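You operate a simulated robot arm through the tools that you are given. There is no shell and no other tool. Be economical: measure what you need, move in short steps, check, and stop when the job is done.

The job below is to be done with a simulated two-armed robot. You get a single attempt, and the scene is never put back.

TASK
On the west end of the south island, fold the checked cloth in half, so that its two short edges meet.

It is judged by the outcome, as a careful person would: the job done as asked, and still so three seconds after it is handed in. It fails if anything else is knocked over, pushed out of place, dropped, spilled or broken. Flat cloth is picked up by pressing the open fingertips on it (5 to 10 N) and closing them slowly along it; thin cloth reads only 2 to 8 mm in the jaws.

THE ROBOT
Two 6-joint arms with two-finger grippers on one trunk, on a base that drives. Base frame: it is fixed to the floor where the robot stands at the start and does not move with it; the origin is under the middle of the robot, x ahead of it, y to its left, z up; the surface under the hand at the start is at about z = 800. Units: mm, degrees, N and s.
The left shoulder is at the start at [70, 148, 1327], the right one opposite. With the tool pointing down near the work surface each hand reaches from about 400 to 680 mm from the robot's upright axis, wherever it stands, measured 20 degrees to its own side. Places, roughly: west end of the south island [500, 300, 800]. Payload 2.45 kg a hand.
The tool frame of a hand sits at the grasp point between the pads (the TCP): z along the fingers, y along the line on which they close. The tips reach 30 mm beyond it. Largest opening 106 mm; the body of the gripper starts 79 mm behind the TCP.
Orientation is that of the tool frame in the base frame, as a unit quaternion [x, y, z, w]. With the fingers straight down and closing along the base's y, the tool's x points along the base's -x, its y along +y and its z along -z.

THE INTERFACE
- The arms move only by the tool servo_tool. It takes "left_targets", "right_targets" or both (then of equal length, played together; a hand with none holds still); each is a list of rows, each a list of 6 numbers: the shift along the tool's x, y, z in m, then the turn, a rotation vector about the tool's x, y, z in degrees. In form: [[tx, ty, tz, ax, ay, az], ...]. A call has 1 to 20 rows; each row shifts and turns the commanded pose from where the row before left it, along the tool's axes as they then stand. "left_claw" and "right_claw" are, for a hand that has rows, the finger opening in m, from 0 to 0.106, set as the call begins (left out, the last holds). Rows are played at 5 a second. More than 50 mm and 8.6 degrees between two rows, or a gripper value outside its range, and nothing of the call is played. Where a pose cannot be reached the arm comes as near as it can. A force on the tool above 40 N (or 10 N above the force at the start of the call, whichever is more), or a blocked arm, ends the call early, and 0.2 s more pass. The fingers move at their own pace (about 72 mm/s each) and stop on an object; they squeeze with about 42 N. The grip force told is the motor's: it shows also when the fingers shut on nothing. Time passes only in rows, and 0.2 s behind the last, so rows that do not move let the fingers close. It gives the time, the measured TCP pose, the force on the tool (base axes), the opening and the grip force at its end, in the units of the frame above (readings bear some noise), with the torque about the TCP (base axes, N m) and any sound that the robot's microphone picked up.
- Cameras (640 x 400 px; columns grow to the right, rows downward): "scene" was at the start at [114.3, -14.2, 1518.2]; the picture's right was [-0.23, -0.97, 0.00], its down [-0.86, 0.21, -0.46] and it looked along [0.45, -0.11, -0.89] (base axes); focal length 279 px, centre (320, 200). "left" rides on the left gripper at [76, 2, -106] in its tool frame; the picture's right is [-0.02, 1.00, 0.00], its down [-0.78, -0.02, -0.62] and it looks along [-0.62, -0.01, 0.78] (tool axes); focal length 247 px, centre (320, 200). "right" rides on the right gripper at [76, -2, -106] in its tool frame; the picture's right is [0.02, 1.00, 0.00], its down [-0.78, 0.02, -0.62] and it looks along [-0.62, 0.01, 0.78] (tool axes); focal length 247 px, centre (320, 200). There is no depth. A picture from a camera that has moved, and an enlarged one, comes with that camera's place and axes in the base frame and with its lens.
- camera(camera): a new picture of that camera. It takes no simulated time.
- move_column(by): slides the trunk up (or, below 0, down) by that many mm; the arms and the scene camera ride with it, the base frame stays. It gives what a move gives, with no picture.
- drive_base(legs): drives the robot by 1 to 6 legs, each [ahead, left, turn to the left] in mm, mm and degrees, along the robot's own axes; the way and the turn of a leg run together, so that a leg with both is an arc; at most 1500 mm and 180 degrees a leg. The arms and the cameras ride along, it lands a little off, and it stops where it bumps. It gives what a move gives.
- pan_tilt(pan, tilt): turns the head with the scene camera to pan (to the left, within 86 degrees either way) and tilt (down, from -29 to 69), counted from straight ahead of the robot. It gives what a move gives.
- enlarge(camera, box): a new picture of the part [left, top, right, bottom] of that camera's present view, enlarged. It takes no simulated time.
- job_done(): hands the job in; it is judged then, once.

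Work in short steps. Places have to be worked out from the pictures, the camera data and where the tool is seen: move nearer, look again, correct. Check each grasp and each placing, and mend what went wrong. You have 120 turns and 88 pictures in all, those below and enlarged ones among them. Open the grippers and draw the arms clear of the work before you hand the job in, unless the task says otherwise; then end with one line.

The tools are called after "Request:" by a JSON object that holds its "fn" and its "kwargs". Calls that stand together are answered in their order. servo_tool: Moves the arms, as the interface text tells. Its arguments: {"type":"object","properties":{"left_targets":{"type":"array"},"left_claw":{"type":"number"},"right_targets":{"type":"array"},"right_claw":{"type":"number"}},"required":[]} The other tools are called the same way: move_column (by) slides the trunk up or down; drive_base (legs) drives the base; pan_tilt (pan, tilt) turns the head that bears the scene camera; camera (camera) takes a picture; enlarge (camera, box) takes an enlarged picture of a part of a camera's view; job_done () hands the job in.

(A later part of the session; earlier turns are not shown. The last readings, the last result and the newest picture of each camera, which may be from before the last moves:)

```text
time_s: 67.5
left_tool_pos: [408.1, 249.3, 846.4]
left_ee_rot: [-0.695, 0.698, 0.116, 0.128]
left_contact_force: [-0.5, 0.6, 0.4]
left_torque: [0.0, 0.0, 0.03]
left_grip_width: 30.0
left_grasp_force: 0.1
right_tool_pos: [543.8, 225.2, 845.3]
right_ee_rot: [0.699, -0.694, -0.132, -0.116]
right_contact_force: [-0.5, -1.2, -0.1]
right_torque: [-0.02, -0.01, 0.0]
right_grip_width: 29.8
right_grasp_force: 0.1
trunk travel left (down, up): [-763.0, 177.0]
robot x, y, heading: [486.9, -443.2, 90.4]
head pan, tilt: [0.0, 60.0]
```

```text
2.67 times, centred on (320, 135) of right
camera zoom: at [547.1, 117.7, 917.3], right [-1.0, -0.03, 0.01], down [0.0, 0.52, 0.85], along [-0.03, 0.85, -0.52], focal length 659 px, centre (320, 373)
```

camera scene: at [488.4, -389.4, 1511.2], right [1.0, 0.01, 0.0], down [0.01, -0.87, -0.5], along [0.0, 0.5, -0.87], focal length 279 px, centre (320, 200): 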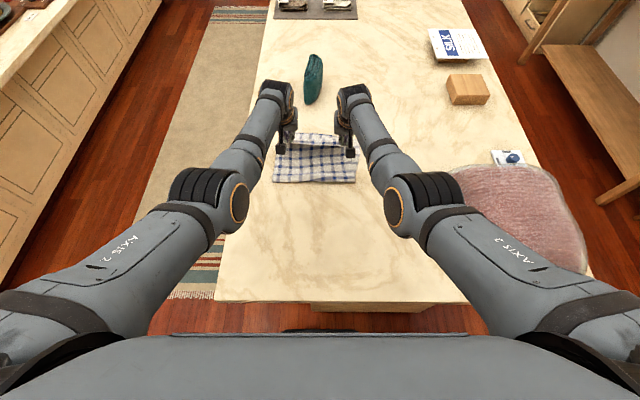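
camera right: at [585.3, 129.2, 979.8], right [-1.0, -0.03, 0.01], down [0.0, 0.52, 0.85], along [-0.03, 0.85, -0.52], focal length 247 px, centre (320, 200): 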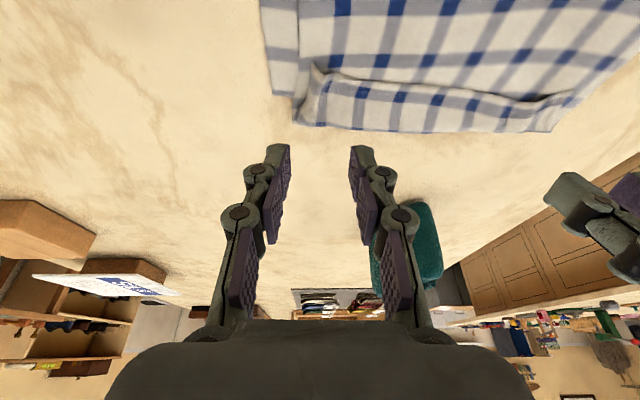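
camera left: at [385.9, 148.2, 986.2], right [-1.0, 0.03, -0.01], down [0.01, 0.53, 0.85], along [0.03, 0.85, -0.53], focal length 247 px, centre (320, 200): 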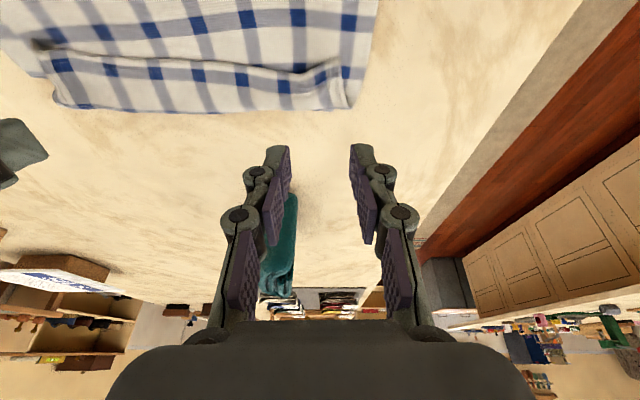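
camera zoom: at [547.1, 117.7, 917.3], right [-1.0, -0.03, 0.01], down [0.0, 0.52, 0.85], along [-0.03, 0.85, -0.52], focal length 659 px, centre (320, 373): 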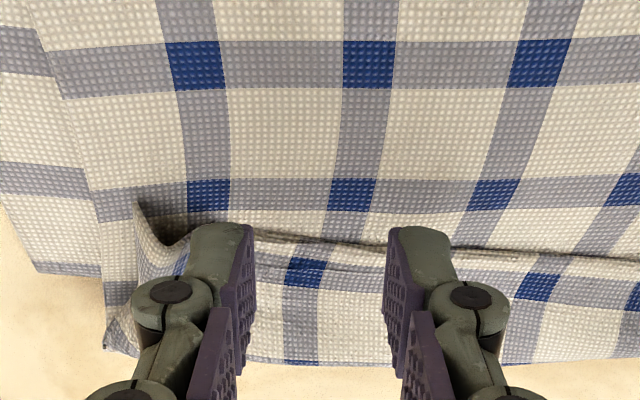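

The left looks good. Shifting the right outward 14 mm and forward 8 mm, then both down toward contact.

Request:
{"fn": "servo_tool", "kwargs": {"left_targets": [[0, 0, 0, 0, 0, 0], [0.0012, 0, 0.0033, 0, 0, 0], [0.0012, 0, 0.0033, 0, 0, 0], [0, 0, 0, 0, 0, 0]], "right_targets": [[-0.0037, -0.007, 0.0015, 0, 0, 0], [-0.0037, -0.007, 0.0015, 0, 0, 0], [0.002, 0, 0.0056, 0, 0, 0], [0, 0, 0, 0, 0, 0]]}}

```text
time_s: 68.5
left_tool_pos: [407.8, 250.1, 839.5]
left_ee_rot: [-0.695, 0.698, 0.117, 0.127]
left_contact_force: [0.5, 0.1, -0.3]
left_torque: [-0.01, 0.01, -0.02]
left_grip_width: 30.1
left_grasp_force: 0.1
right_tool_pos: [556.8, 236.0, 839.0]
right_ee_rot: [0.698, -0.694, -0.133, -0.115]
right_contact_force: [-0.3, -0.3, -0.1]
right_torque: [-0.03, -0.01, -0.01]
right_grip_width: 29.9
right_grasp_force: 0.1
trunk travel left (down, up): [-763.0, 177.0]
robot x, y, heading: [485.6, -441.8, 90.5]
head pan, tilt: [0.0, 60.0]
```

Request:
{"fn": "servo_tool", "kwargs": {"left_targets": [[0.0012, 0, 0.0033, 0, 0, 0], [0.0006, 0, 0.0016, 0, 0, 0], [0, 0, 0, 0, 0, 0]], "right_targets": [[0.0012, 0, 0.0033, 0, 0, 0], [0.0006, 0, 0.0016, 0, 0, 0], [0, 0, 0, 0, 0, 0]]}}

```text
time_s: 69.3
left_tool_pos: [407.2, 249.7, 835.1]
left_ee_rot: [-0.695, 0.697, 0.118, 0.128]
left_contact_force: [0.1, 1.1, 2.0]
left_torque: [-0.02, 0.06, 0.0]
left_grip_width: 29.6
left_grasp_force: 0.0
right_tool_pos: [558.1, 234.0, 835.2]
right_ee_rot: [0.699, -0.693, -0.132, -0.115]
right_contact_force: [0.2, -1.4, 2.1]
right_torque: [0.02, 0.01, -0.01]
right_grip_width: 29.7
right_grasp_force: 0.1
trunk travel left (down, up): [-763.0, 177.0]
robot x, y, heading: [486.3, -439.9, 90.4]
head pan, tilt: [0.0, 60.0]
```

Contact at about 2 N. Pressing a bit more, then closing stepwise.

Request:
{"fn": "servo_tool", "kwargs": {"left_targets": [[0.0005, 0, 0.0013, 0, 0, 0], [0, 0, 0, 0, 0, 0]], "right_targets": [[0.0005, 0, 0.0013, 0, 0, 0], [0, 0, 0, 0, 0, 0]]}}

Request:
{"fn": "servo_tool", "kwargs": {"left_targets": [[0, 0, 0, 0, 0, 0]], "right_targets": [[0, 0, 0, 0, 0, 0]], "left_claw": 0.024, "right_claw": 0.024}}

Request:
{"fn": "servo_tool", "kwargs": {"left_targets": [[0, 0, 0, 0, 0, 0]], "right_targets": [[0, 0, 0, 0, 0, 0]], "left_claw": 0.018, "right_claw": 0.018}}

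Request:
{"fn": "enlarge", "kwargs": {"camera": "left", "box": [200, 60, 440, 210]}}

Request:
{"fn": "enlarge", "kwargs": {"camera": "right", "box": [200, 60, 440, 210]}}

```text
time_s: 69.9
left_tool_pos: [407.0, 249.0, 833.8]
left_ee_rot: [-0.695, 0.698, 0.117, 0.129]
left_contact_force: [-0.9, 2.1, 7.6]
left_torque: [0.08, 0.16, -0.06]
left_grip_width: 30.3
left_grasp_force: 0.3
right_tool_pos: [557.8, 233.1, 834.7]
right_ee_rot: [0.699, -0.693, -0.134, -0.117]
right_contact_force: [-0.5, 1.3, 5.7]
right_torque: [0.07, -0.15, 0.08]
right_grip_width: 30.2
right_grasp_force: 0.2
trunk travel left (down, up): [-763.0, 177.0]
robot x, y, heading: [484.5, -443.9, 90.4]
head pan, tilt: [0.0, 60.0]
```

```text
time_s: 70.3
left_tool_pos: [407.4, 248.1, 833.6]
left_ee_rot: [-0.695, 0.697, 0.117, 0.129]
left_contact_force: [-0.4, 2.6, 9.1]
left_torque: [0.07, 0.15, -0.01]
left_grip_width: 24.5
left_grasp_force: 0.0
right_tool_pos: [557.8, 232.9, 834.3]
right_ee_rot: [0.698, -0.693, -0.133, -0.117]
right_contact_force: [0.8, 0.4, 6.3]
right_torque: [0.04, -0.11, -0.01]
right_grip_width: 24.2
right_grasp_force: 0.1
trunk travel left (down, up): [-763.0, 177.0]
robot x, y, heading: [488.4, -441.8, 90.2]
head pan, tilt: [0.0, 60.0]
```

```text
time_s: 70.7
left_tool_pos: [408.3, 248.7, 833.7]
left_ee_rot: [-0.695, 0.697, 0.118, 0.128]
left_contact_force: [0.0, 0.4, 8.9]
left_torque: [0.05, 0.16, -0.02]
left_grip_width: 18.0
left_grasp_force: 0.1
right_tool_pos: [558.4, 231.0, 833.5]
right_ee_rot: [0.699, -0.693, -0.132, -0.116]
right_contact_force: [1.3, -0.6, 6.7]
right_torque: [-0.04, -0.12, 0.03]
right_grip_width: 18.5
right_grasp_force: 0.1
trunk travel left (down, up): [-763.0, 177.0]
robot x, y, heading: [485.9, -439.2, 90.4]
head pan, tilt: [0.0, 60.0]
```

```text
2.67 times, centred on (320, 135) of left
camera zoom: at [405.3, 140.2, 908.1], right [-1.0, 0.03, -0.01], down [0.01, 0.52, 0.85], along [0.03, 0.85, -0.52], focal length 659 px, centre (320, 373)
```

zoom: 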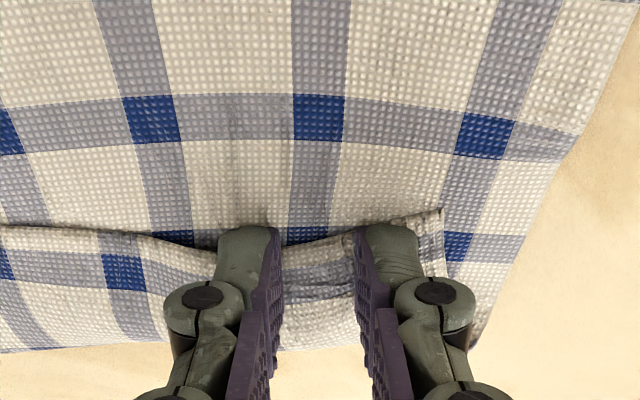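

```text
2.67 times, centred on (320, 135) of right
camera zoom: at [561.8, 124.0, 905.3], right [-1.0, -0.03, 0.01], down [0.0, 0.52, 0.86], along [-0.03, 0.85, -0.52], focal length 659 px, centre (320, 373)
```

zoom: 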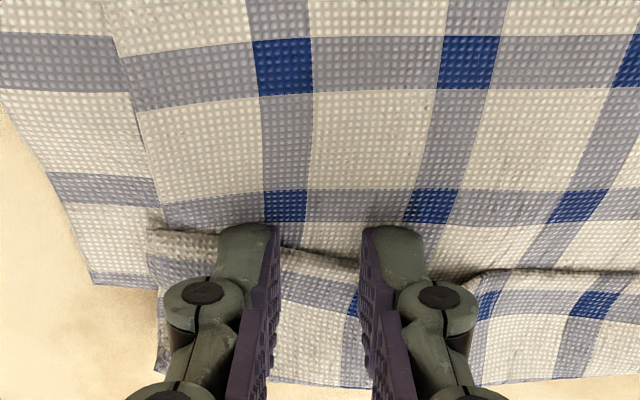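

The fingers slide without gathering. I'll reopen, press harder (about 14 N as in the successful pinch), and close again.

Request:
{"fn": "servo_tool", "kwargs": {"left_targets": [[-0.001, 0, -0.003, 0, 0, 0], [0, 0, 0, 0, 0, 0], [0.001, 0, 0.003, 0, 0, 0], [0.0004, 0, 0.0012, 0, 0, 0], [0, 0, 0, 0, 0, 0]], "right_targets": [[-0.001, 0, -0.003, 0, 0, 0], [0, 0, 0, 0, 0, 0], [0.001, 0, 0.003, 0, 0, 0], [0.0006, 0, 0.0018, 0, 0, 0], [0, 0, 0, 0, 0, 0]], "left_claw": 0.034, "right_claw": 0.034}}

Request:
{"fn": "servo_tool", "kwargs": {"left_targets": [[0, 0, 0, 0, 0, 0]], "right_targets": [[0, 0, 0, 0, 0, 0]], "left_claw": 0.027, "right_claw": 0.027}}

Request:
{"fn": "servo_tool", "kwargs": {"left_targets": [[0, 0, 0, 0, 0, 0]], "right_targets": [[0, 0, 0, 0, 0, 0]], "left_claw": 0.02, "right_claw": 0.02}}

Request:
{"fn": "enlarge", "kwargs": {"camera": "left", "box": [200, 60, 440, 210]}}

Request:
{"fn": "enlarge", "kwargs": {"camera": "right", "box": [200, 60, 440, 210]}}

```text
time_s: 71.9
left_tool_pos: [407.0, 248.9, 833.2]
left_ee_rot: [-0.695, 0.697, 0.118, 0.129]
left_contact_force: [-0.4, 1.0, 6.6]
left_torque: [0.08, 0.18, -0.02]
left_grip_width: 34.7
left_grasp_force: 0.3
right_tool_pos: [557.4, 232.8, 833.4]
right_ee_rot: [0.699, -0.693, -0.134, -0.118]
right_contact_force: [0.4, 2.6, 7.7]
right_torque: [0.02, -0.23, 0.04]
right_grip_width: 34.3
right_grasp_force: 0.2
trunk travel left (down, up): [-763.0, 177.0]
robot x, y, heading: [487.8, -445.4, 90.2]
head pan, tilt: [0.0, 60.0]
```

```text
time_s: 72.3
left_tool_pos: [406.6, 247.2, 834.6]
left_ee_rot: [-0.695, 0.697, 0.119, 0.129]
left_contact_force: [-0.3, 1.7, 9.2]
left_torque: [0.07, 0.17, -0.04]
left_grip_width: 27.9
left_grasp_force: 0.2
right_tool_pos: [556.8, 231.5, 834.0]
right_ee_rot: [0.699, -0.693, -0.133, -0.117]
right_contact_force: [1.2, 0.3, 11.8]
right_torque: [0.03, -0.24, 0.02]
right_grip_width: 27.2
right_grasp_force: 0.6
trunk travel left (down, up): [-763.0, 177.0]
robot x, y, heading: [486.9, -439.9, 90.4]
head pan, tilt: [0.0, 60.0]
```

```text
time_s: 72.7
left_tool_pos: [406.0, 247.0, 834.1]
left_ee_rot: [-0.696, 0.697, 0.118, 0.129]
left_contact_force: [-0.6, 1.5, 9.4]
left_torque: [0.05, 0.13, 0.02]
left_grip_width: 20.7
left_grasp_force: 0.0
right_tool_pos: [556.3, 231.6, 833.2]
right_ee_rot: [0.699, -0.693, -0.133, -0.117]
right_contact_force: [0.5, -0.4, 11.9]
right_torque: [-0.01, -0.22, 0.0]
right_grip_width: 19.9
right_grasp_force: 0.1
trunk travel left (down, up): [-763.0, 177.0]
robot x, y, heading: [487.4, -443.6, 90.4]
head pan, tilt: [0.0, 60.0]
```

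```text
2.67 times, centred on (320, 135) of left
camera zoom: at [403.8, 138.6, 907.8], right [-1.0, 0.03, -0.01], down [0.01, 0.52, 0.85], along [0.03, 0.85, -0.52], focal length 659 px, centre (320, 373)
```

zoom: 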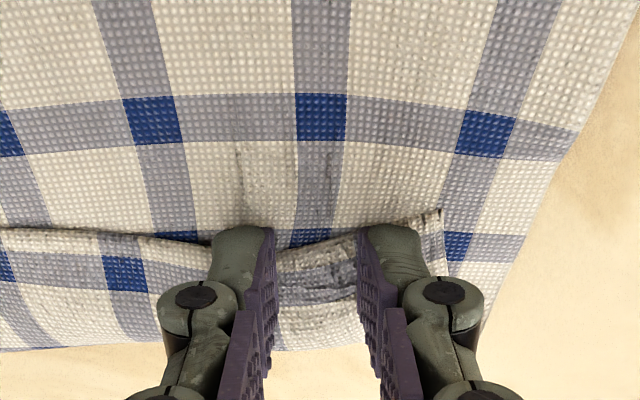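

```text
2.67 times, centred on (320, 135) of right
camera zoom: at [560.3, 123.1, 905.1], right [-1.0, -0.03, 0.01], down [0.0, 0.52, 0.86], along [-0.03, 0.86, -0.52], focal length 659 px, centre (320, 373)
```

zoom: 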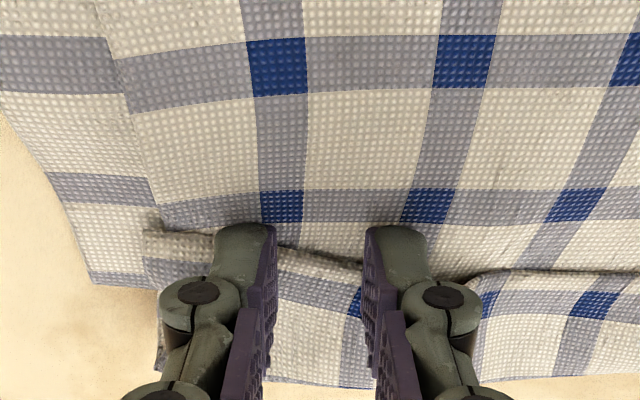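

With the 20° tilt only the robot-side edge of the tips touches, so I was pressing just behind the hem edge. I'll move both forward about 13 mm, so that edge lands on the hem, and try again.

Request:
{"fn": "servo_tool", "kwargs": {"left_targets": [[-0.002, 0, -0.006, 0, 0, 0], [-0.0066, 0, 0.0024, 0, 0, 0], [-0.0066, 0, 0.0024, 0, 0, 0], [0, 0, 0, 0, 0, 0]], "right_targets": [[-0.002, 0, -0.006, 0, 0, 0], [-0.006, 0, 0.0022, 0, 0, 0], [-0.006, 0, 0.0022, 0, 0, 0], [0, 0, 0, 0, 0, 0]], "left_claw": 0.034, "right_claw": 0.034}}

Request:
{"fn": "servo_tool", "kwargs": {"left_targets": [[0.001, 0, 0.003, 0, 0, 0], [0.0008, 0, 0.0022, 0, 0, 0], [0, 0, 0, 0, 0, 0]], "right_targets": [[0.001, 0, 0.003, 0, 0, 0], [0.0008, 0, 0.0022, 0, 0, 0], [0, 0, 0, 0, 0, 0]]}}

```text
time_s: 73.7
left_tool_pos: [406.1, 254.1, 837.3]
left_ee_rot: [-0.695, 0.698, 0.117, 0.128]
left_contact_force: [0.2, -0.3, 0.9]
left_torque: [-0.01, 0.03, -0.01]
left_grip_width: 33.9
left_grasp_force: 0.1
left hand out of reach, approached as far as the arm can: row 3
right_tool_pos: [556.8, 244.7, 837.9]
right_ee_rot: [0.698, -0.694, -0.132, -0.116]
right_contact_force: [0.2, 0.4, -1.2]
right_torque: [0.03, 0.01, 0.01]
right_grip_width: 34.1
right_grasp_force: 0.0
trunk travel left (down, up): [-763.0, 177.0]
robot x, y, heading: [487.6, -443.9, 90.6]
head pan, tilt: [0.0, 60.0]
```

```text
time_s: 74.5
left_tool_pos: [404.6, 251.9, 834.7]
left_ee_rot: [-0.696, 0.697, 0.118, 0.128]
left_contact_force: [0.3, 0.5, 2.8]
left_torque: [0.04, 0.03, 0.01]
left_grip_width: 33.9
left_grasp_force: 0.0
right_tool_pos: [558.9, 245.7, 835.2]
right_ee_rot: [0.699, -0.693, -0.133, -0.117]
right_contact_force: [0.0, 0.6, 5.6]
right_torque: [0.08, -0.14, 0.01]
right_grip_width: 34.4
right_grasp_force: 0.4
trunk travel left (down, up): [-763.0, 177.0]
robot x, y, heading: [488.4, -442.9, 90.6]
head pan, tilt: [0.0, 60.0]
```

The left is at its reach limit here. I'll lift the hands, lower the trunk 50 mm to gain reach, and reduce the tilt somewhat.

Request:
{"fn": "servo_tool", "kwargs": {"left_targets": [[-0.006, 0, -0.0165, 0, 0, 0], [-0.006, 0, -0.0165, 0, 0, 0], [-0.006, 0, -0.0165, 0, 0, 0], [0, 0, 0, 0, 0, 0]], "right_targets": [[-0.006, 0, -0.0165, 0, 0, 0], [-0.006, 0, -0.0165, 0, 0, 0], [-0.006, 0, -0.0165, 0, 0, 0], [0, 0, 0, 0, 0, 0]]}}

Request:
{"fn": "move_column", "kwargs": {"by": -45}}

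Request:
{"fn": "servo_tool", "kwargs": {"left_targets": [[-0.0066, 0, 0.0024, 0, 0, 0], [-0.0066, 0, 0.0024, 0, 0, 0], [0, 0, 0, 0, 0, 0]], "right_targets": [[0, 0, 0, 0, 0, 0], [0, 0, 0, 0, 0, 0], [0, 0, 0, 0, 0, 0]]}}

```text
time_s: 75.5
left_tool_pos: [407.0, 255.8, 885.0]
left_ee_rot: [-0.695, 0.698, 0.117, 0.128]
left_contact_force: [-0.2, -0.6, 0.2]
left_torque: [-0.01, 0.04, 0.02]
left_grip_width: 33.7
left_grasp_force: 0.0
right_tool_pos: [557.6, 246.9, 885.0]
right_ee_rot: [0.699, -0.693, -0.132, -0.116]
right_contact_force: [-0.1, -0.6, 0.2]
right_torque: [-0.01, -0.01, -0.03]
right_grip_width: 34.2
right_grasp_force: 0.1
trunk travel left (down, up): [-763.0, 177.0]
robot x, y, heading: [488.3, -443.0, 90.3]
head pan, tilt: [0.0, 60.0]
```

```text
time_s: 76.4
left_tool_pos: [405.8, 256.8, 840.8]
left_ee_rot: [-0.696, 0.697, 0.116, 0.127]
left_contact_force: [0.5, -0.4, 0.2]
left_torque: [-0.01, -0.02, -0.04]
left_grip_width: 34.1
left_grasp_force: 0.2
right_tool_pos: [557.6, 245.5, 841.5]
right_ee_rot: [0.699, -0.693, -0.131, -0.115]
right_contact_force: [-0.3, 0.0, 1.1]
right_torque: [0.01, 0.02, 0.0]
right_grip_width: 33.9
right_grasp_force: 0.1
trunk travel left (down, up): [-718.0, 222.0]
robot x, y, heading: [489.4, -445.2, 90.3]
head pan, tilt: [0.0, 60.0]
```

```text
time_s: 77.2
left_tool_pos: [405.6, 270.3, 840.8]
left_ee_rot: [-0.696, 0.697, 0.117, 0.128]
left_contact_force: [-0.9, 0.3, 0.2]
left_torque: [0.01, 0.01, -0.03]
left_grip_width: 34.3
left_grasp_force: 0.1
right_tool_pos: [557.6, 246.8, 840.5]
right_ee_rot: [0.699, -0.693, -0.132, -0.116]
right_contact_force: [0.4, -0.2, 1.0]
right_torque: [0.02, -0.01, -0.01]
right_grip_width: 33.9
right_grasp_force: 0.1
trunk travel left (down, up): [-718.0, 222.0]
robot x, y, heading: [486.6, -441.4, 90.1]
head pan, tilt: [0.0, 60.0]
```

Reach is fine now. Lowering onto the hem and pressing.

Request:
{"fn": "servo_tool", "kwargs": {"left_targets": [[0.0056, 0, -0.002, 0, 0, 0], [0.001, 0, 0.0028, 0, 0, 0], [0.001, 0, 0.0033, 0, 0, 0], [0.0005, 0, 0.0013, 0, 0, 0], [0, 0, 0, 0, 0, 0]], "right_targets": [[0, 0, 0, 0, 0, 0], [0.001, 0, 0.0028, 0, 0, 0], [0.001, 0, 0.0028, 0, 0, 0], [0.0005, 0, 0.0013, 0, 0, 0], [0, 0, 0, 0, 0, 0]]}}

```text
time_s: 78.4
left_tool_pos: [405.8, 266.2, 833.7]
left_ee_rot: [-0.696, 0.697, 0.118, 0.128]
left_contact_force: [0.5, 1.6, 7.6]
left_torque: [0.06, 0.2, -0.05]
left_grip_width: 34.6
left_grasp_force: 0.3
right_tool_pos: [558.6, 246.2, 834.3]
right_ee_rot: [0.699, -0.693, -0.133, -0.117]
right_contact_force: [0.6, 0.6, 3.6]
right_torque: [0.02, -0.09, 0.01]
right_grip_width: 34.1
right_grasp_force: 0.1
trunk travel left (down, up): [-718.0, 222.0]
robot x, y, heading: [484.8, -444.3, 90.5]
head pan, tilt: [0.0, 60.0]
```

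Request:
{"fn": "servo_tool", "kwargs": {"left_targets": [[0.0002, 0, 0.0006, 0, 0, 0], [0, 0, 0, 0, 0, 0]], "right_targets": [[0.0005, 0, 0.0013, 0, 0, 0], [0, 0, 0, 0, 0, 0]], "left_claw": 0.028, "right_claw": 0.028}}

Request:
{"fn": "servo_tool", "kwargs": {"left_targets": [[0, 0, 0, 0, 0, 0]], "right_targets": [[0, 0, 0, 0, 0, 0]], "left_claw": 0.021, "right_claw": 0.021}}

Request:
{"fn": "enlarge", "kwargs": {"camera": "left", "box": [200, 60, 440, 210]}}

Request:
{"fn": "enlarge", "kwargs": {"camera": "right", "box": [200, 60, 440, 210]}}

```text
time_s: 79.0
left_tool_pos: [405.9, 264.0, 833.7]
left_ee_rot: [-0.695, 0.698, 0.117, 0.129]
left_contact_force: [0.1, 2.3, 10.5]
left_torque: [0.09, 0.19, -0.04]
left_grip_width: 27.9
left_grasp_force: 0.1
right_tool_pos: [558.3, 245.3, 833.3]
right_ee_rot: [0.698, -0.694, -0.132, -0.117]
right_contact_force: [1.1, 1.1, 6.1]
right_torque: [0.04, -0.11, 0.04]
right_grip_width: 28.6
right_grasp_force: 0.5
trunk travel left (down, up): [-718.0, 222.0]
robot x, y, heading: [488.8, -438.0, 90.4]
head pan, tilt: [0.0, 60.0]
```

```text
time_s: 79.4
left_tool_pos: [405.8, 262.3, 834.7]
left_ee_rot: [-0.695, 0.697, 0.119, 0.128]
left_contact_force: [-1.4, 1.8, 10.8]
left_torque: [0.04, 0.17, 0.0]
left_grip_width: 20.9
left_grasp_force: 0.0
right_tool_pos: [558.9, 244.6, 833.6]
right_ee_rot: [0.699, -0.693, -0.134, -0.117]
right_contact_force: [0.0, 1.7, 6.7]
right_torque: [0.03, -0.06, 0.0]
right_grip_width: 21.4
right_grasp_force: 0.0
trunk travel left (down, up): [-718.0, 222.0]
robot x, y, heading: [488.8, -442.9, 90.6]
head pan, tilt: [0.0, 60.0]
```

```text
2.67 times, centred on (320, 135) of left
camera zoom: at [403.5, 154.9, 908.4], right [-1.0, 0.03, -0.01], down [0.01, 0.52, 0.85], along [0.03, 0.85, -0.52], focal length 659 px, centre (320, 373)
```

zoom: 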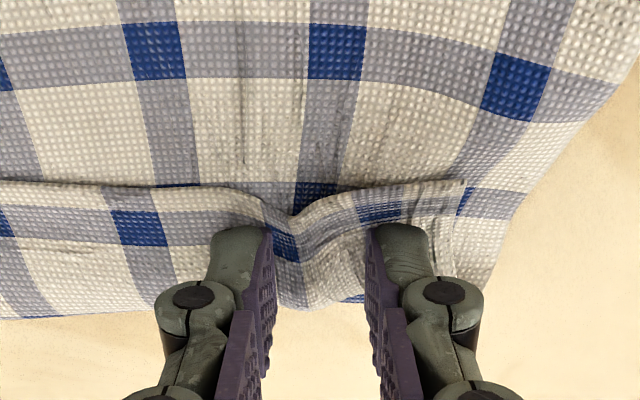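

```text
2.67 times, centred on (320, 135) of right
camera zoom: at [562.2, 137.0, 905.1], right [-1.0, -0.03, 0.01], down [0.0, 0.52, 0.86], along [-0.03, 0.85, -0.52], focal length 659 px, centre (320, 373)
```

zoom: 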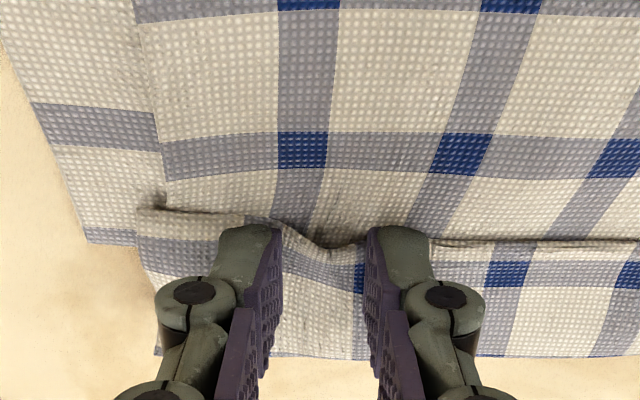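

Now the hem is gathering between the fingers on both sides. I'll keep closing.

Request:
{"fn": "servo_tool", "kwargs": {"left_targets": [[0, 0, 0, 0, 0, 0]], "right_targets": [[0, 0, 0.001, 0, 0, 0]], "left_claw": 0.014, "right_claw": 0.014}}

Request:
{"fn": "servo_tool", "kwargs": {"left_targets": [[0, 0, 0, 0, 0, 0]], "right_targets": [[0, 0, 0, 0, 0, 0]], "left_claw": 0.007, "right_claw": 0.007}}

Request:
{"fn": "servo_tool", "kwargs": {"left_targets": [[0, 0, 0, 0, 0, 0], [0, 0, 0, 0, 0, 0], [0, 0, 0, 0, 0, 0]], "right_targets": [[0, 0, 0, 0, 0, 0], [0, 0, 0, 0, 0, 0], [0, 0, 0, 0, 0, 0]], "left_claw": 0, "right_claw": 0}}

Request:
{"fn": "enlarge", "kwargs": {"camera": "left", "box": [200, 60, 440, 210]}}

Request:
{"fn": "enlarge", "kwargs": {"camera": "right", "box": [200, 60, 440, 210]}}

```text
time_s: 79.8
left_tool_pos: [406.4, 263.7, 833.3]
left_ee_rot: [-0.695, 0.697, 0.118, 0.129]
left_contact_force: [-0.3, 1.5, 8.6]
left_torque: [0.08, 0.12, -0.02]
left_grip_width: 14.2
left_grasp_force: 0.4
right_tool_pos: [557.5, 245.0, 834.0]
right_ee_rot: [0.697, -0.694, -0.135, -0.118]
right_contact_force: [2.3, -1.6, 12.0]
right_torque: [-0.03, -0.14, -0.02]
right_grip_width: 14.8
right_grasp_force: 0.7
trunk travel left (down, up): [-718.0, 222.0]
robot x, y, heading: [484.4, -445.3, 90.4]
head pan, tilt: [0.0, 60.0]
```

```text
time_s: 80.2
left_tool_pos: [406.5, 262.8, 833.5]
left_ee_rot: [-0.696, 0.697, 0.117, 0.128]
left_contact_force: [1.0, -0.8, 5.1]
left_torque: [0.01, 0.05, -0.01]
left_grip_width: 6.7
left_grasp_force: 3.9
right_tool_pos: [557.1, 245.4, 832.4]
right_ee_rot: [0.699, -0.693, -0.133, -0.117]
right_contact_force: [0.9, 1.0, 10.7]
right_torque: [-0.02, 0.0, 0.01]
right_grip_width: 5.2
right_grasp_force: 0.0
trunk travel left (down, up): [-718.0, 222.0]
robot x, y, heading: [486.1, -443.2, 90.3]
head pan, tilt: [0.0, 60.0]
```

```text
time_s: 81.0
left_tool_pos: [407.2, 262.3, 834.6]
left_ee_rot: [-0.695, 0.698, 0.117, 0.129]
left_contact_force: [0.2, 0.3, -0.2]
left_torque: [-0.01, 0.01, -0.02]
left_grip_width: 0.0
left_grasp_force: 28.7
right_tool_pos: [557.2, 245.0, 831.5]
right_ee_rot: [0.698, -0.694, -0.133, -0.117]
right_contact_force: [1.8, -0.5, 13.3]
right_torque: [-0.01, -0.11, -0.03]
right_grip_width: 3.4
right_grasp_force: 37.0
trunk travel left (down, up): [-718.0, 222.0]
robot x, y, heading: [484.6, -443.4, 90.3]
head pan, tilt: [0.0, 60.0]
```

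```text
2.67 times, centred on (320, 135) of left
camera zoom: at [403.6, 154.6, 907.8], right [-1.0, 0.03, -0.01], down [0.01, 0.52, 0.85], along [0.03, 0.85, -0.52], focal length 659 px, centre (320, 373)
```

zoom: 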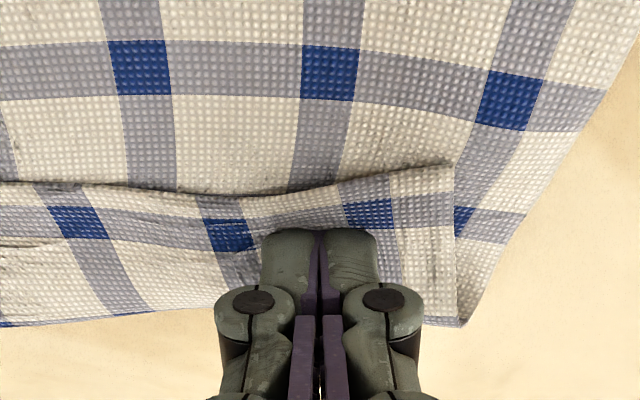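

```text
2.67 times, centred on (320, 135) of right
camera zoom: at [561.9, 137.8, 904.0], right [-1.0, -0.03, 0.01], down [0.0, 0.52, 0.86], along [-0.03, 0.86, -0.52], focal length 659 px, centre (320, 373)
```

zoom: 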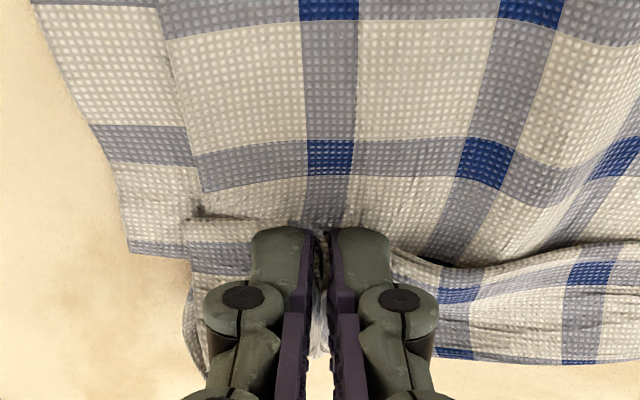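

The right has the hem (3.4 mm), but the left slipped off. Retrying the left with more press while the right holds.

Request:
{"fn": "servo_tool", "kwargs": {"left_targets": [[-0.001, 0, -0.003, 0, 0, 0], [0, 0, 0, 0, 0, 0], [0.001, 0, 0.003, 0, 0, 0], [0.0006, 0, 0.002, 0, 0, 0], [0, 0, 0, 0, 0, 0]], "left_claw": 0.036}}

Request:
{"fn": "servo_tool", "kwargs": {"left_targets": [[0, 0, 0, 0, 0, 0]], "left_claw": 0.028}}

Request:
{"fn": "servo_tool", "kwargs": {"left_targets": [[0, 0, 0, 0, 0, 0]], "left_claw": 0.02}}

Request:
{"fn": "enlarge", "kwargs": {"camera": "left", "box": [200, 60, 440, 210]}}

```text
time_s: 82.2
left_tool_pos: [405.6, 264.1, 834.0]
left_ee_rot: [-0.695, 0.697, 0.119, 0.131]
left_contact_force: [-1.1, 1.0, 12.7]
left_torque: [0.05, -0.02, 0.0]
left_grip_width: 37.4
left_grasp_force: 1.3
right_tool_pos: [556.7, 243.8, 832.1]
right_ee_rot: [0.699, -0.693, -0.134, -0.116]
right_contact_force: [-0.1, -0.3, 7.1]
right_torque: [0.03, -0.21, -0.06]
right_grip_width: 3.8
right_grasp_force: 38.1
trunk travel left (down, up): [-718.0, 222.0]
robot x, y, heading: [486.4, -443.9, 90.4]
head pan, tilt: [0.0, 60.0]
```

```text
time_s: 82.6
left_tool_pos: [407.9, 263.3, 833.6]
left_ee_rot: [-0.695, 0.697, 0.119, 0.131]
left_contact_force: [1.0, 1.2, 15.3]
left_torque: [-0.01, -0.15, -0.01]
left_grip_width: 28.3
left_grasp_force: 0.1
right_tool_pos: [557.3, 244.4, 832.8]
right_ee_rot: [0.699, -0.692, -0.134, -0.117]
right_contact_force: [0.9, -2.9, 12.7]
right_torque: [0.1, -0.35, -0.09]
right_grip_width: 5.8
right_grasp_force: 36.9
trunk travel left (down, up): [-718.0, 222.0]
robot x, y, heading: [487.3, -439.0, 90.2]
head pan, tilt: [0.0, 60.0]
```

```text
time_s: 83.0
left_tool_pos: [407.2, 263.6, 834.2]
left_ee_rot: [-0.695, 0.697, 0.118, 0.13]
left_contact_force: [1.5, 1.2, 20.8]
left_torque: [0.11, -0.26, 0.06]
left_grip_width: 19.8
left_grasp_force: 0.1
right_tool_pos: [559.1, 245.3, 833.9]
right_ee_rot: [0.698, -0.693, -0.134, -0.117]
right_contact_force: [-1.1, 1.6, 3.7]
right_torque: [-0.11, 0.13, 0.1]
right_grip_width: 3.8
right_grasp_force: 30.8
trunk travel left (down, up): [-718.0, 222.0]
robot x, y, heading: [491.5, -443.6, 90.4]
head pan, tilt: [0.0, 60.0]
```

```text
2.67 times, centred on (320, 135) of left
camera zoom: at [404.2, 154.3, 907.3], right [-1.0, 0.03, -0.01], down [0.01, 0.52, 0.85], along [0.03, 0.85, -0.52], focal length 659 px, centre (320, 373)
```

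zoom: 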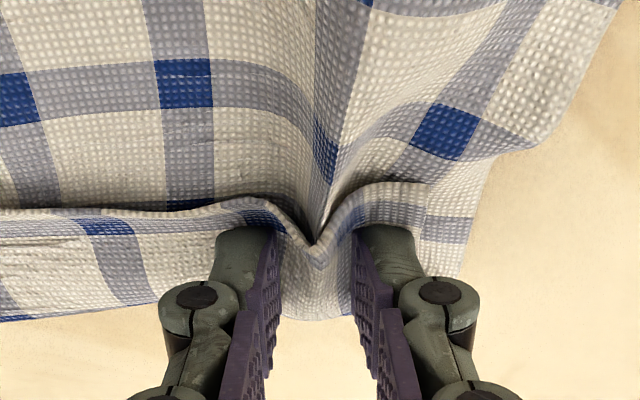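

Pressing this hard gathers the upper layer as well. I'll reopen and move the left 13 mm outward, so its outer finger catches the hem's side selvage, and use a lighter press.

Request:
{"fn": "servo_tool", "kwargs": {"left_targets": [[-0.002, 0, -0.006, 0, 0, 0], [0, 0.007, 0, 0, 0, 0], [0, 0.006, 0, 0, 0, 0], [0, 0, 0, 0, 0, 0]], "left_claw": 0.036}}

Request:
{"fn": "enlarge", "kwargs": {"camera": "left", "box": [200, 60, 440, 210]}}

```text
time_s: 84.0
left_tool_pos: [392.2, 262.8, 836.9]
left_ee_rot: [-0.696, 0.697, 0.117, 0.128]
left_contact_force: [1.2, -0.6, 0.0]
left_torque: [0.0, 0.01, 0.01]
left_grip_width: 36.1
left_grasp_force: 0.0
right_tool_pos: [557.5, 246.4, 832.0]
right_ee_rot: [0.699, -0.693, -0.134, -0.116]
right_contact_force: [-1.1, -0.4, 14.5]
right_torque: [-0.09, -0.13, -0.05]
right_grip_width: 5.4
right_grasp_force: 35.0
trunk travel left (down, up): [-718.0, 222.0]
robot x, y, heading: [491.4, -441.5, 90.5]
head pan, tilt: [0.0, 60.0]
```

```text
2.67 times, centred on (320, 135) of left
camera zoom: at [389.5, 154.7, 911.2], right [-1.0, 0.03, -0.01], down [0.01, 0.52, 0.85], along [0.03, 0.85, -0.52], focal length 659 px, centre (320, 373)
```

zoom: 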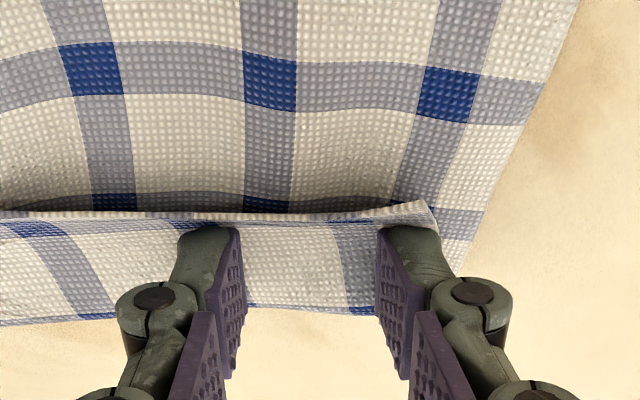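

The hem edge now stands up as a lip, which helps. Moving out 9 mm more, then pressing lightly and closing.

Request:
{"fn": "servo_tool", "kwargs": {"left_targets": [[0, 0.009, 0, 0, 0, 0], [0.0009, 0, 0.0025, 0, 0, 0], [0.0007, 0, 0.002, 0, 0, 0], [0, 0, 0, 0, 0, 0]]}}

Request:
{"fn": "servo_tool", "kwargs": {"left_targets": [[0, 0, 0, 0, 0, 0]], "left_claw": 0.028}}

Request:
{"fn": "servo_tool", "kwargs": {"left_targets": [[0, 0, 0, 0, 0, 0]], "left_claw": 0.02}}

Request:
{"fn": "enlarge", "kwargs": {"camera": "left", "box": [200, 60, 440, 210]}}

```text
time_s: 85.0
left_tool_pos: [384.7, 263.1, 832.9]
left_ee_rot: [-0.695, 0.697, 0.118, 0.129]
left_contact_force: [0.1, -0.8, 5.3]
left_torque: [-0.04, -0.09, -0.06]
left_grip_width: 36.2
left_grasp_force: 0.2
right_tool_pos: [556.9, 244.7, 831.8]
right_ee_rot: [0.699, -0.693, -0.133, -0.116]
right_contact_force: [0.1, 0.3, 13.9]
right_torque: [0.06, 0.04, -0.03]
right_grip_width: 5.5
right_grasp_force: 40.2
trunk travel left (down, up): [-718.0, 222.0]
robot x, y, heading: [489.7, -442.0, 90.3]
head pan, tilt: [0.0, 60.0]
```

```text
time_s: 85.4
left_tool_pos: [383.8, 264.2, 833.6]
left_ee_rot: [-0.695, 0.697, 0.118, 0.13]
left_contact_force: [1.0, 0.3, 7.6]
left_torque: [-0.03, -0.17, 0.01]
left_grip_width: 28.4
left_grasp_force: 0.2
right_tool_pos: [556.7, 245.3, 832.2]
right_ee_rot: [0.699, -0.693, -0.133, -0.116]
right_contact_force: [-0.3, 0.3, 12.9]
right_torque: [0.02, -0.26, -0.09]
right_grip_width: 4.2
right_grasp_force: 38.7
trunk travel left (down, up): [-718.0, 222.0]
robot x, y, heading: [485.3, -439.7, 90.6]
head pan, tilt: [0.0, 60.0]
```

```text
time_s: 85.8
left_tool_pos: [382.1, 263.5, 833.2]
left_ee_rot: [-0.696, 0.697, 0.118, 0.129]
left_contact_force: [0.2, 0.1, 9.5]
left_torque: [0.0, -0.12, 0.01]
left_grip_width: 19.7
left_grasp_force: 0.0
right_tool_pos: [557.4, 244.5, 831.5]
right_ee_rot: [0.699, -0.693, -0.133, -0.116]
right_contact_force: [-0.7, -0.9, 5.8]
right_torque: [0.06, 0.12, 0.06]
right_grip_width: 0.8
right_grasp_force: 27.2
trunk travel left (down, up): [-718.0, 222.0]
robot x, y, heading: [487.9, -442.1, 90.6]
head pan, tilt: [0.0, 60.0]
```

```text
2.67 times, centred on (320, 135) of left
camera zoom: at [380.7, 155.0, 907.6], right [-1.0, 0.03, -0.01], down [0.01, 0.52, 0.85], along [0.03, 0.85, -0.52], focal length 659 px, centre (320, 373)
```

zoom: 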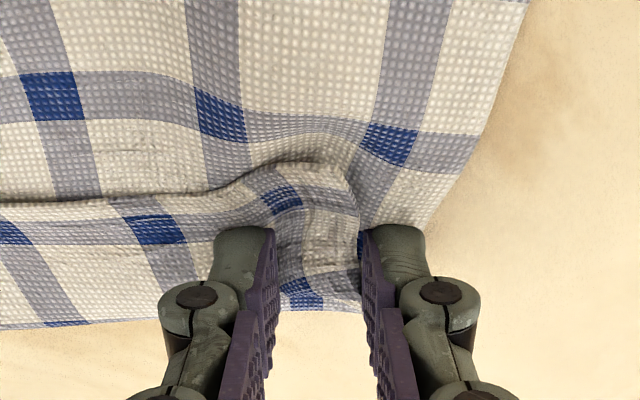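

The hem corner is bulging between the fingers. Closing fully.

Request:
{"fn": "servo_tool", "kwargs": {"left_targets": [[0, 0, 0, 0, 0, 0]], "left_claw": 0.012}}

Request:
{"fn": "servo_tool", "kwargs": {"left_targets": [[0, 0, 0, 0, 0, 0]], "left_claw": 0.005}}

Request:
{"fn": "servo_tool", "kwargs": {"left_targets": [[0, 0, 0, 0, 0, 0], [0, 0, 0, 0, 0, 0], [0, 0, 0, 0, 0, 0]], "left_claw": 0}}

Request:
{"fn": "enlarge", "kwargs": {"camera": "left", "box": [200, 60, 440, 210]}}

```text
time_s: 86.2
left_tool_pos: [383.8, 262.5, 833.4]
left_ee_rot: [-0.695, 0.697, 0.119, 0.129]
left_contact_force: [0.5, -0.4, 9.8]
left_torque: [0.04, -0.14, -0.03]
left_grip_width: 12.8
left_grasp_force: 1.3
right_tool_pos: [557.3, 244.0, 832.2]
right_ee_rot: [0.699, -0.693, -0.133, -0.117]
right_contact_force: [-1.7, 1.1, 4.5]
right_torque: [-0.14, -0.03, 0.0]
right_grip_width: 3.3
right_grasp_force: 31.3
trunk travel left (down, up): [-718.0, 222.0]
robot x, y, heading: [486.3, -442.5, 90.5]
head pan, tilt: [0.0, 60.0]
```

```text
time_s: 86.6
left_tool_pos: [382.2, 262.1, 833.0]
left_ee_rot: [-0.696, 0.697, 0.118, 0.129]
left_contact_force: [-0.5, -0.5, 8.8]
left_torque: [0.0, 0.04, 0.0]
left_grip_width: 5.9
left_grasp_force: 0.7
right_tool_pos: [557.0, 245.2, 832.7]
right_ee_rot: [0.699, -0.693, -0.132, -0.116]
right_contact_force: [1.1, -0.3, 9.5]
right_torque: [0.05, 0.14, 0.05]
right_grip_width: 3.9
right_grasp_force: 38.2
trunk travel left (down, up): [-718.0, 222.0]
robot x, y, heading: [485.2, -440.4, 90.2]
head pan, tilt: [0.0, 60.0]
```

```text
time_s: 87.4
left_tool_pos: [383.0, 263.5, 832.4]
left_ee_rot: [-0.695, 0.698, 0.117, 0.129]
left_contact_force: [-1.1, 0.4, 7.7]
left_torque: [0.05, -0.07, 0.05]
left_grip_width: 1.1
left_grasp_force: 30.4
right_tool_pos: [557.0, 244.7, 832.5]
right_ee_rot: [0.698, -0.693, -0.134, -0.117]
right_contact_force: [-2.9, 1.4, 2.8]
right_torque: [-0.15, 0.13, 0.1]
right_grip_width: 2.7
right_grasp_force: 30.1
trunk travel left (down, up): [-718.0, 222.0]
robot x, y, heading: [483.7, -441.8, 90.6]
head pan, tilt: [0.0, 60.0]
```

```text
2.67 times, centred on (320, 135) of left
camera zoom: at [380.9, 155.1, 907.0], right [-1.0, 0.03, -0.01], down [0.01, 0.52, 0.85], along [0.03, 0.85, -0.52], focal length 659 px, centre (320, 373)
```

zoom: 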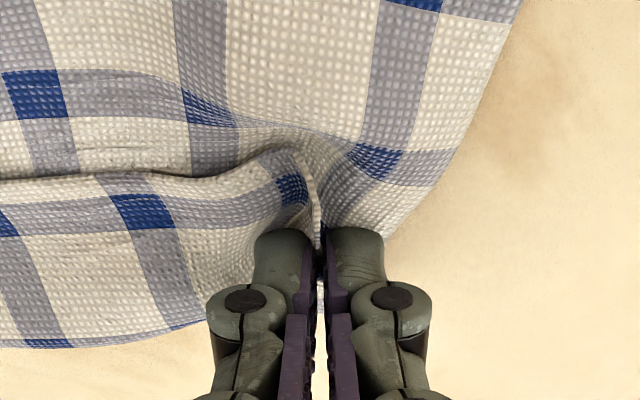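

The left shows cloth between the fingers. I'll lift both gently 40 mm, pulling slightly toward the robot, and look.

Request:
{"fn": "servo_tool", "kwargs": {"left_targets": [[-0.002, 0, -0.009, 0, 0, 0], [-0.002, 0, -0.009, 0, 0, 0], [0, 0, -0.011, 0, 0, 0], [0.004, 0, -0.011, 0, 0, 0], [0, 0, 0, 0, 0, 0]], "right_targets": [[-0.002, 0, -0.009, 0, 0, 0], [-0.002, 0, -0.009, 0, 0, 0], [0, 0, -0.011, 0, 0, 0], [0.004, 0, -0.011, 0, 0, 0], [0, 0, 0, 0, 0, 0]]}}

Request:
{"fn": "camera", "kwargs": {"camera": "left"}}

Request:
{"fn": "camera", "kwargs": {"camera": "right"}}

```text
time_s: 88.6
left_tool_pos: [382.9, 251.0, 869.6]
left_ee_rot: [-0.696, 0.697, 0.117, 0.128]
left_contact_force: [1.3, 0.9, -0.7]
left_torque: [-0.01, -0.08, 0.03]
left_grip_width: 3.9
left_grasp_force: 31.2
right_tool_pos: [560.6, 231.8, 868.8]
right_ee_rot: [0.698, -0.694, -0.132, -0.116]
right_contact_force: [-3.3, 0.6, -1.8]
right_torque: [-0.02, -0.12, -0.03]
right_grip_width: 3.6
right_grasp_force: 37.1
trunk travel left (down, up): [-718.0, 222.0]
robot x, y, heading: [485.0, -440.7, 90.5]
head pan, tilt: [0.0, 60.0]
```

```text
18 pictures are left
camera left: at [380.3, 142.6, 943.3], right [-1.0, 0.03, -0.01], down [0.01, 0.53, 0.85], along [0.03, 0.85, -0.53], focal length 247 px, centre (320, 200)
```

left: 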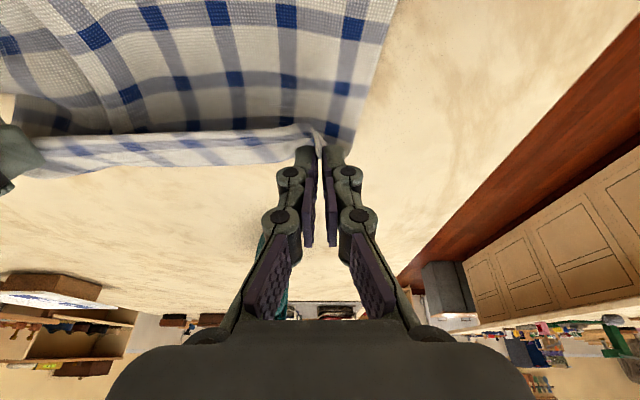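

```text
17 pictures are left
camera right: at [563.7, 124.5, 940.3], right [-1.0, -0.03, 0.01], down [0.0, 0.52, 0.85], along [-0.03, 0.85, -0.52], focal length 247 px, centre (320, 200)
```

right: 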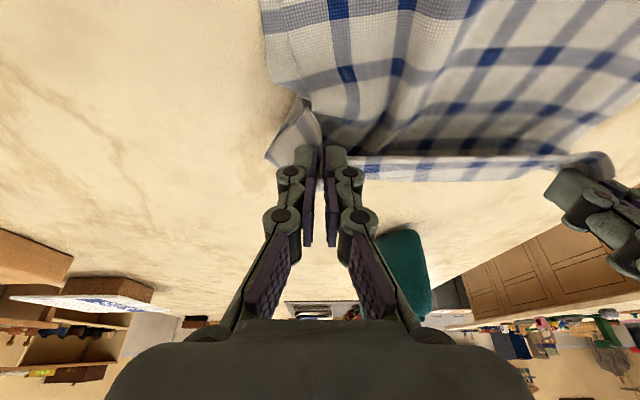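

Both corners of the hem are held again. The hem turned back because the fold line got pulled too far forward, which left slack in the upper layer. I'll partly unfold: raise, then drive back about 220 mm so the bottom layer lies flat again, and look.

Request:
{"fn": "move_column", "kwargs": {"by": 70}}

Request:
{"fn": "drive_base", "kwargs": {"legs": [[-240, 0, 0]]}}

Request:
{"fn": "enlarge", "kwargs": {"camera": "scene", "box": [220, 80, 420, 205]}}

```text
time_s: 89.7
left_tool_pos: [382.6, 249.7, 938.2]
left_ee_rot: [-0.696, 0.697, 0.117, 0.128]
left_contact_force: [1.2, 0.2, 2.0]
left_torque: [0.01, -0.04, 0.0]
left_grip_width: 1.6
left_grasp_force: 34.9
right_tool_pos: [560.0, 233.4, 938.2]
right_ee_rot: [0.699, -0.693, -0.132, -0.116]
right_contact_force: [-2.2, -0.2, 0.0]
right_torque: [-0.04, -0.03, -0.02]
right_grip_width: 5.3
right_grasp_force: 37.6
trunk travel left (down, up): [-788.0, 152.0]
robot x, y, heading: [487.4, -441.7, 90.5]
head pan, tilt: [0.0, 60.0]
```

```text
time_s: 91.5
left_tool_pos: [386.0, 9.2, 938.3]
left_ee_rot: [-0.696, 0.697, 0.116, 0.127]
left_contact_force: [2.0, -0.1, 2.1]
left_torque: [0.01, -0.02, 0.04]
left_grip_width: 1.0
left_grasp_force: 32.7
right_tool_pos: [561.3, -9.4, 937.6]
right_ee_rot: [0.698, -0.694, -0.132, -0.116]
right_contact_force: [-1.0, 1.2, -0.9]
right_torque: [-0.08, 0.02, 0.04]
right_grip_width: 5.3
right_grasp_force: 34.0
trunk travel left (down, up): [-788.0, 152.0]
robot x, y, heading: [483.6, -682.3, 90.5]
head pan, tilt: [0.0, 60.0]
```

```text
3.20 times, centred on (320, 142) of scene
camera zoom: at [489.8, -565.4, 1509.0], right [1.0, 0.01, 0.0], down [0.01, -0.87, -0.5], along [0.0, 0.5, -0.87], focal length 894 px, centre (320, 384)
```

zoom: 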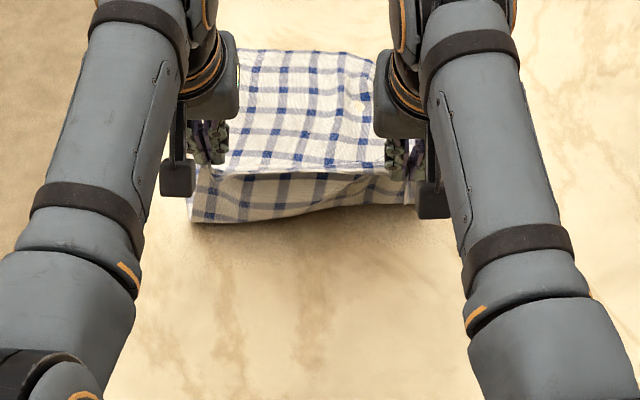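

Request:
{"fn": "camera", "kwargs": {"camera": "right"}}

Request:
{"fn": "camera", "kwargs": {"camera": "left"}}

```text
15 pictures are left
camera right: at [565.6, -116.4, 1009.8], right [-1.0, -0.03, 0.01], down [0.0, 0.52, 0.85], along [-0.03, 0.85, -0.52], focal length 247 px, centre (320, 200)
```

right: 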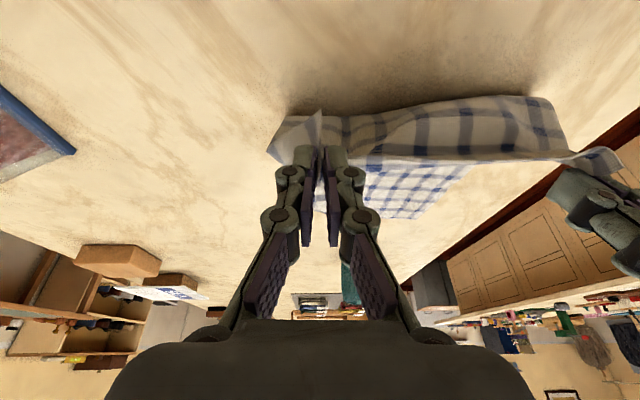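

```text
14 pictures are left
camera left: at [381.7, -98.5, 1012.8], right [-1.0, 0.03, -0.01], down [0.01, 0.53, 0.85], along [0.03, 0.85, -0.53], focal length 247 px, centre (320, 200)
```

left: 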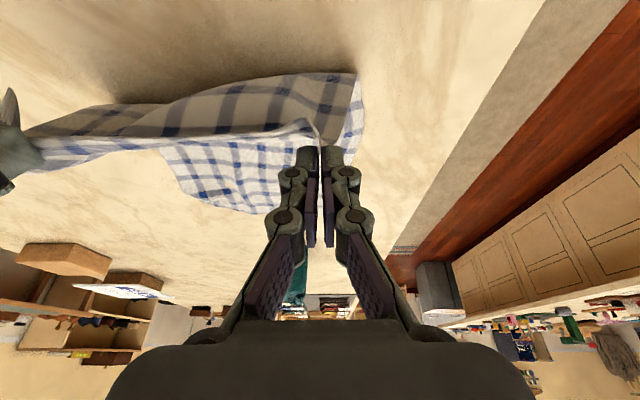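

The bottom layer's right far corner has been dragged in slightly (about (600,235)). I'll unfold nearly fully and pull gently taut to straighten it before refolding.

Request:
{"fn": "drive_base", "kwargs": {"legs": [[-95, 0, 0]]}}

Request:
{"fn": "move_column", "kwargs": {"by": -60}}

Request:
{"fn": "servo_tool", "kwargs": {"left_targets": [[0, 0, 0, 0, 0, 0], [0, 0, 0, 0, 0, 0], [0.004, -0.001, 0, 0, 0, 0]], "right_targets": [[0.009, -0.002, -0.003, 0, 0, 0], [0.009, -0.002, -0.003, 0, 0, 0], [0.004, -0.002, 0, 0, 0, 0]]}}

Request:
{"fn": "camera", "kwargs": {"camera": "right"}}

```text
time_s: 92.6
left_tool_pos: [384.5, -87.1, 938.4]
left_ee_rot: [-0.696, 0.698, 0.115, 0.128]
left_contact_force: [3.5, 0.1, 0.0]
left_torque: [0.02, -0.09, 0.02]
left_grip_width: 2.7
left_grasp_force: 30.2
right_tool_pos: [561.2, -105.2, 938.8]
right_ee_rot: [0.698, -0.694, -0.132, -0.116]
right_contact_force: [-2.8, 0.0, -1.4]
right_torque: [-0.06, 0.08, 0.07]
right_grip_width: 4.5
right_grasp_force: 38.1
trunk travel left (down, up): [-788.0, 152.0]
robot x, y, heading: [491.9, -782.9, 90.2]
head pan, tilt: [0.0, 60.0]
```

```text
time_s: 93.6
left_tool_pos: [384.8, -86.7, 878.9]
left_ee_rot: [-0.695, 0.698, 0.116, 0.129]
left_contact_force: [3.6, -0.6, 2.2]
left_torque: [0.02, -0.12, 0.02]
left_grip_width: 0.0
left_grasp_force: 28.7
right_tool_pos: [561.9, -105.3, 878.8]
right_ee_rot: [0.699, -0.693, -0.133, -0.115]
right_contact_force: [-3.0, 0.6, -0.9]
right_torque: [-0.02, 0.11, 0.08]
right_grip_width: 4.3
right_grasp_force: 31.5
trunk travel left (down, up): [-728.0, 212.0]
robot x, y, heading: [491.6, -780.1, 90.4]
head pan, tilt: [0.0, 60.0]
```

```text
time_s: 94.4
left_tool_pos: [386.6, -92.1, 877.8]
left_ee_rot: [-0.695, 0.697, 0.117, 0.128]
left_contact_force: [7.8, -2.0, -0.1]
left_torque: [-0.01, -0.43, 0.04]
left_grip_width: 0.9
left_grasp_force: 28.1
right_tool_pos: [566.6, -129.9, 877.2]
right_ee_rot: [0.699, -0.694, -0.133, -0.116]
right_contact_force: [-9.1, 0.5, -0.8]
right_torque: [-0.02, 0.48, 0.3]
right_grip_width: 2.7
right_grasp_force: 30.3
trunk travel left (down, up): [-728.0, 212.0]
robot x, y, heading: [489.4, -778.6, 90.3]
head pan, tilt: [0.0, 60.0]
```

```text
13 pictures are left
camera right: at [571.9, -236.6, 948.4], right [-1.0, -0.03, 0.02], down [0.0, 0.52, 0.85], along [-0.04, 0.85, -0.52], focal length 247 px, centre (320, 200)
```

right: 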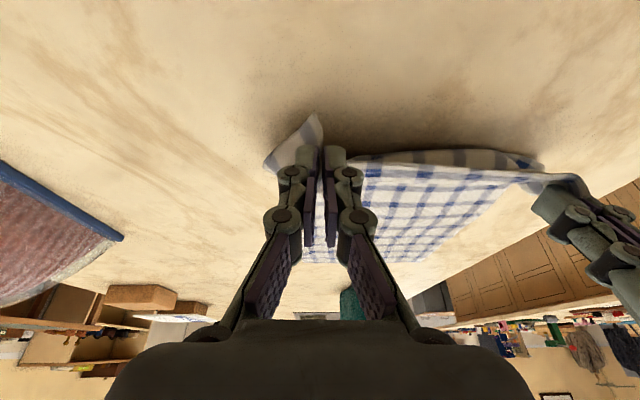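

There is little lengthwise tension yet, and the far edge looks roughly straight. Pulling back gently until the force rises.

Request:
{"fn": "servo_tool", "kwargs": {"left_targets": [[0.005, 0, 0, 0, 0, 0], [0.005, 0, 0, 0, 0, 0], [0.005, 0, 0, 0, 0, 0], [0, 0, 0, 0, 0, 0]], "right_targets": [[0.005, 0, 0, 0, 0, 0], [0.005, 0, 0, 0, 0, 0], [0.003, 0, 0, 0, 0, 0], [0, 0, 0, 0, 0, 0]]}}

Request:
{"fn": "enlarge", "kwargs": {"camera": "scene", "box": [220, 50, 420, 175]}}

```text
time_s: 95.4
left_tool_pos: [388.0, -105.6, 872.1]
left_ee_rot: [-0.695, 0.698, 0.114, 0.13]
left_contact_force: [20.9, 0.0, 0.9]
left_torque: [-0.01, -0.66, 0.13]
left_grip_width: 2.5
left_grasp_force: 31.7
right_tool_pos: [573.9, -135.4, 877.0]
right_ee_rot: [0.697, -0.694, -0.133, -0.121]
right_contact_force: [-21.9, 0.2, -1.4]
right_torque: [0.0, 0.61, 0.48]
right_grip_width: 2.2
right_grasp_force: 30.0
trunk travel left (down, up): [-728.0, 212.0]
robot x, y, heading: [485.4, -781.2, 90.4]
head pan, tilt: [0.0, 60.0]
```

```text
3.20 times, centred on (320, 112) of scene
camera zoom: at [490.2, -663.2, 1449.1], right [1.0, 0.01, 0.0], down [0.01, -0.87, -0.5], along [0.0, 0.5, -0.87], focal length 894 px, centre (320, 480)
```

zoom: 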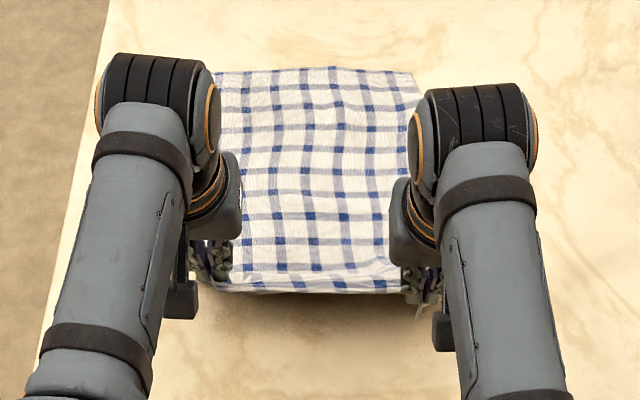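

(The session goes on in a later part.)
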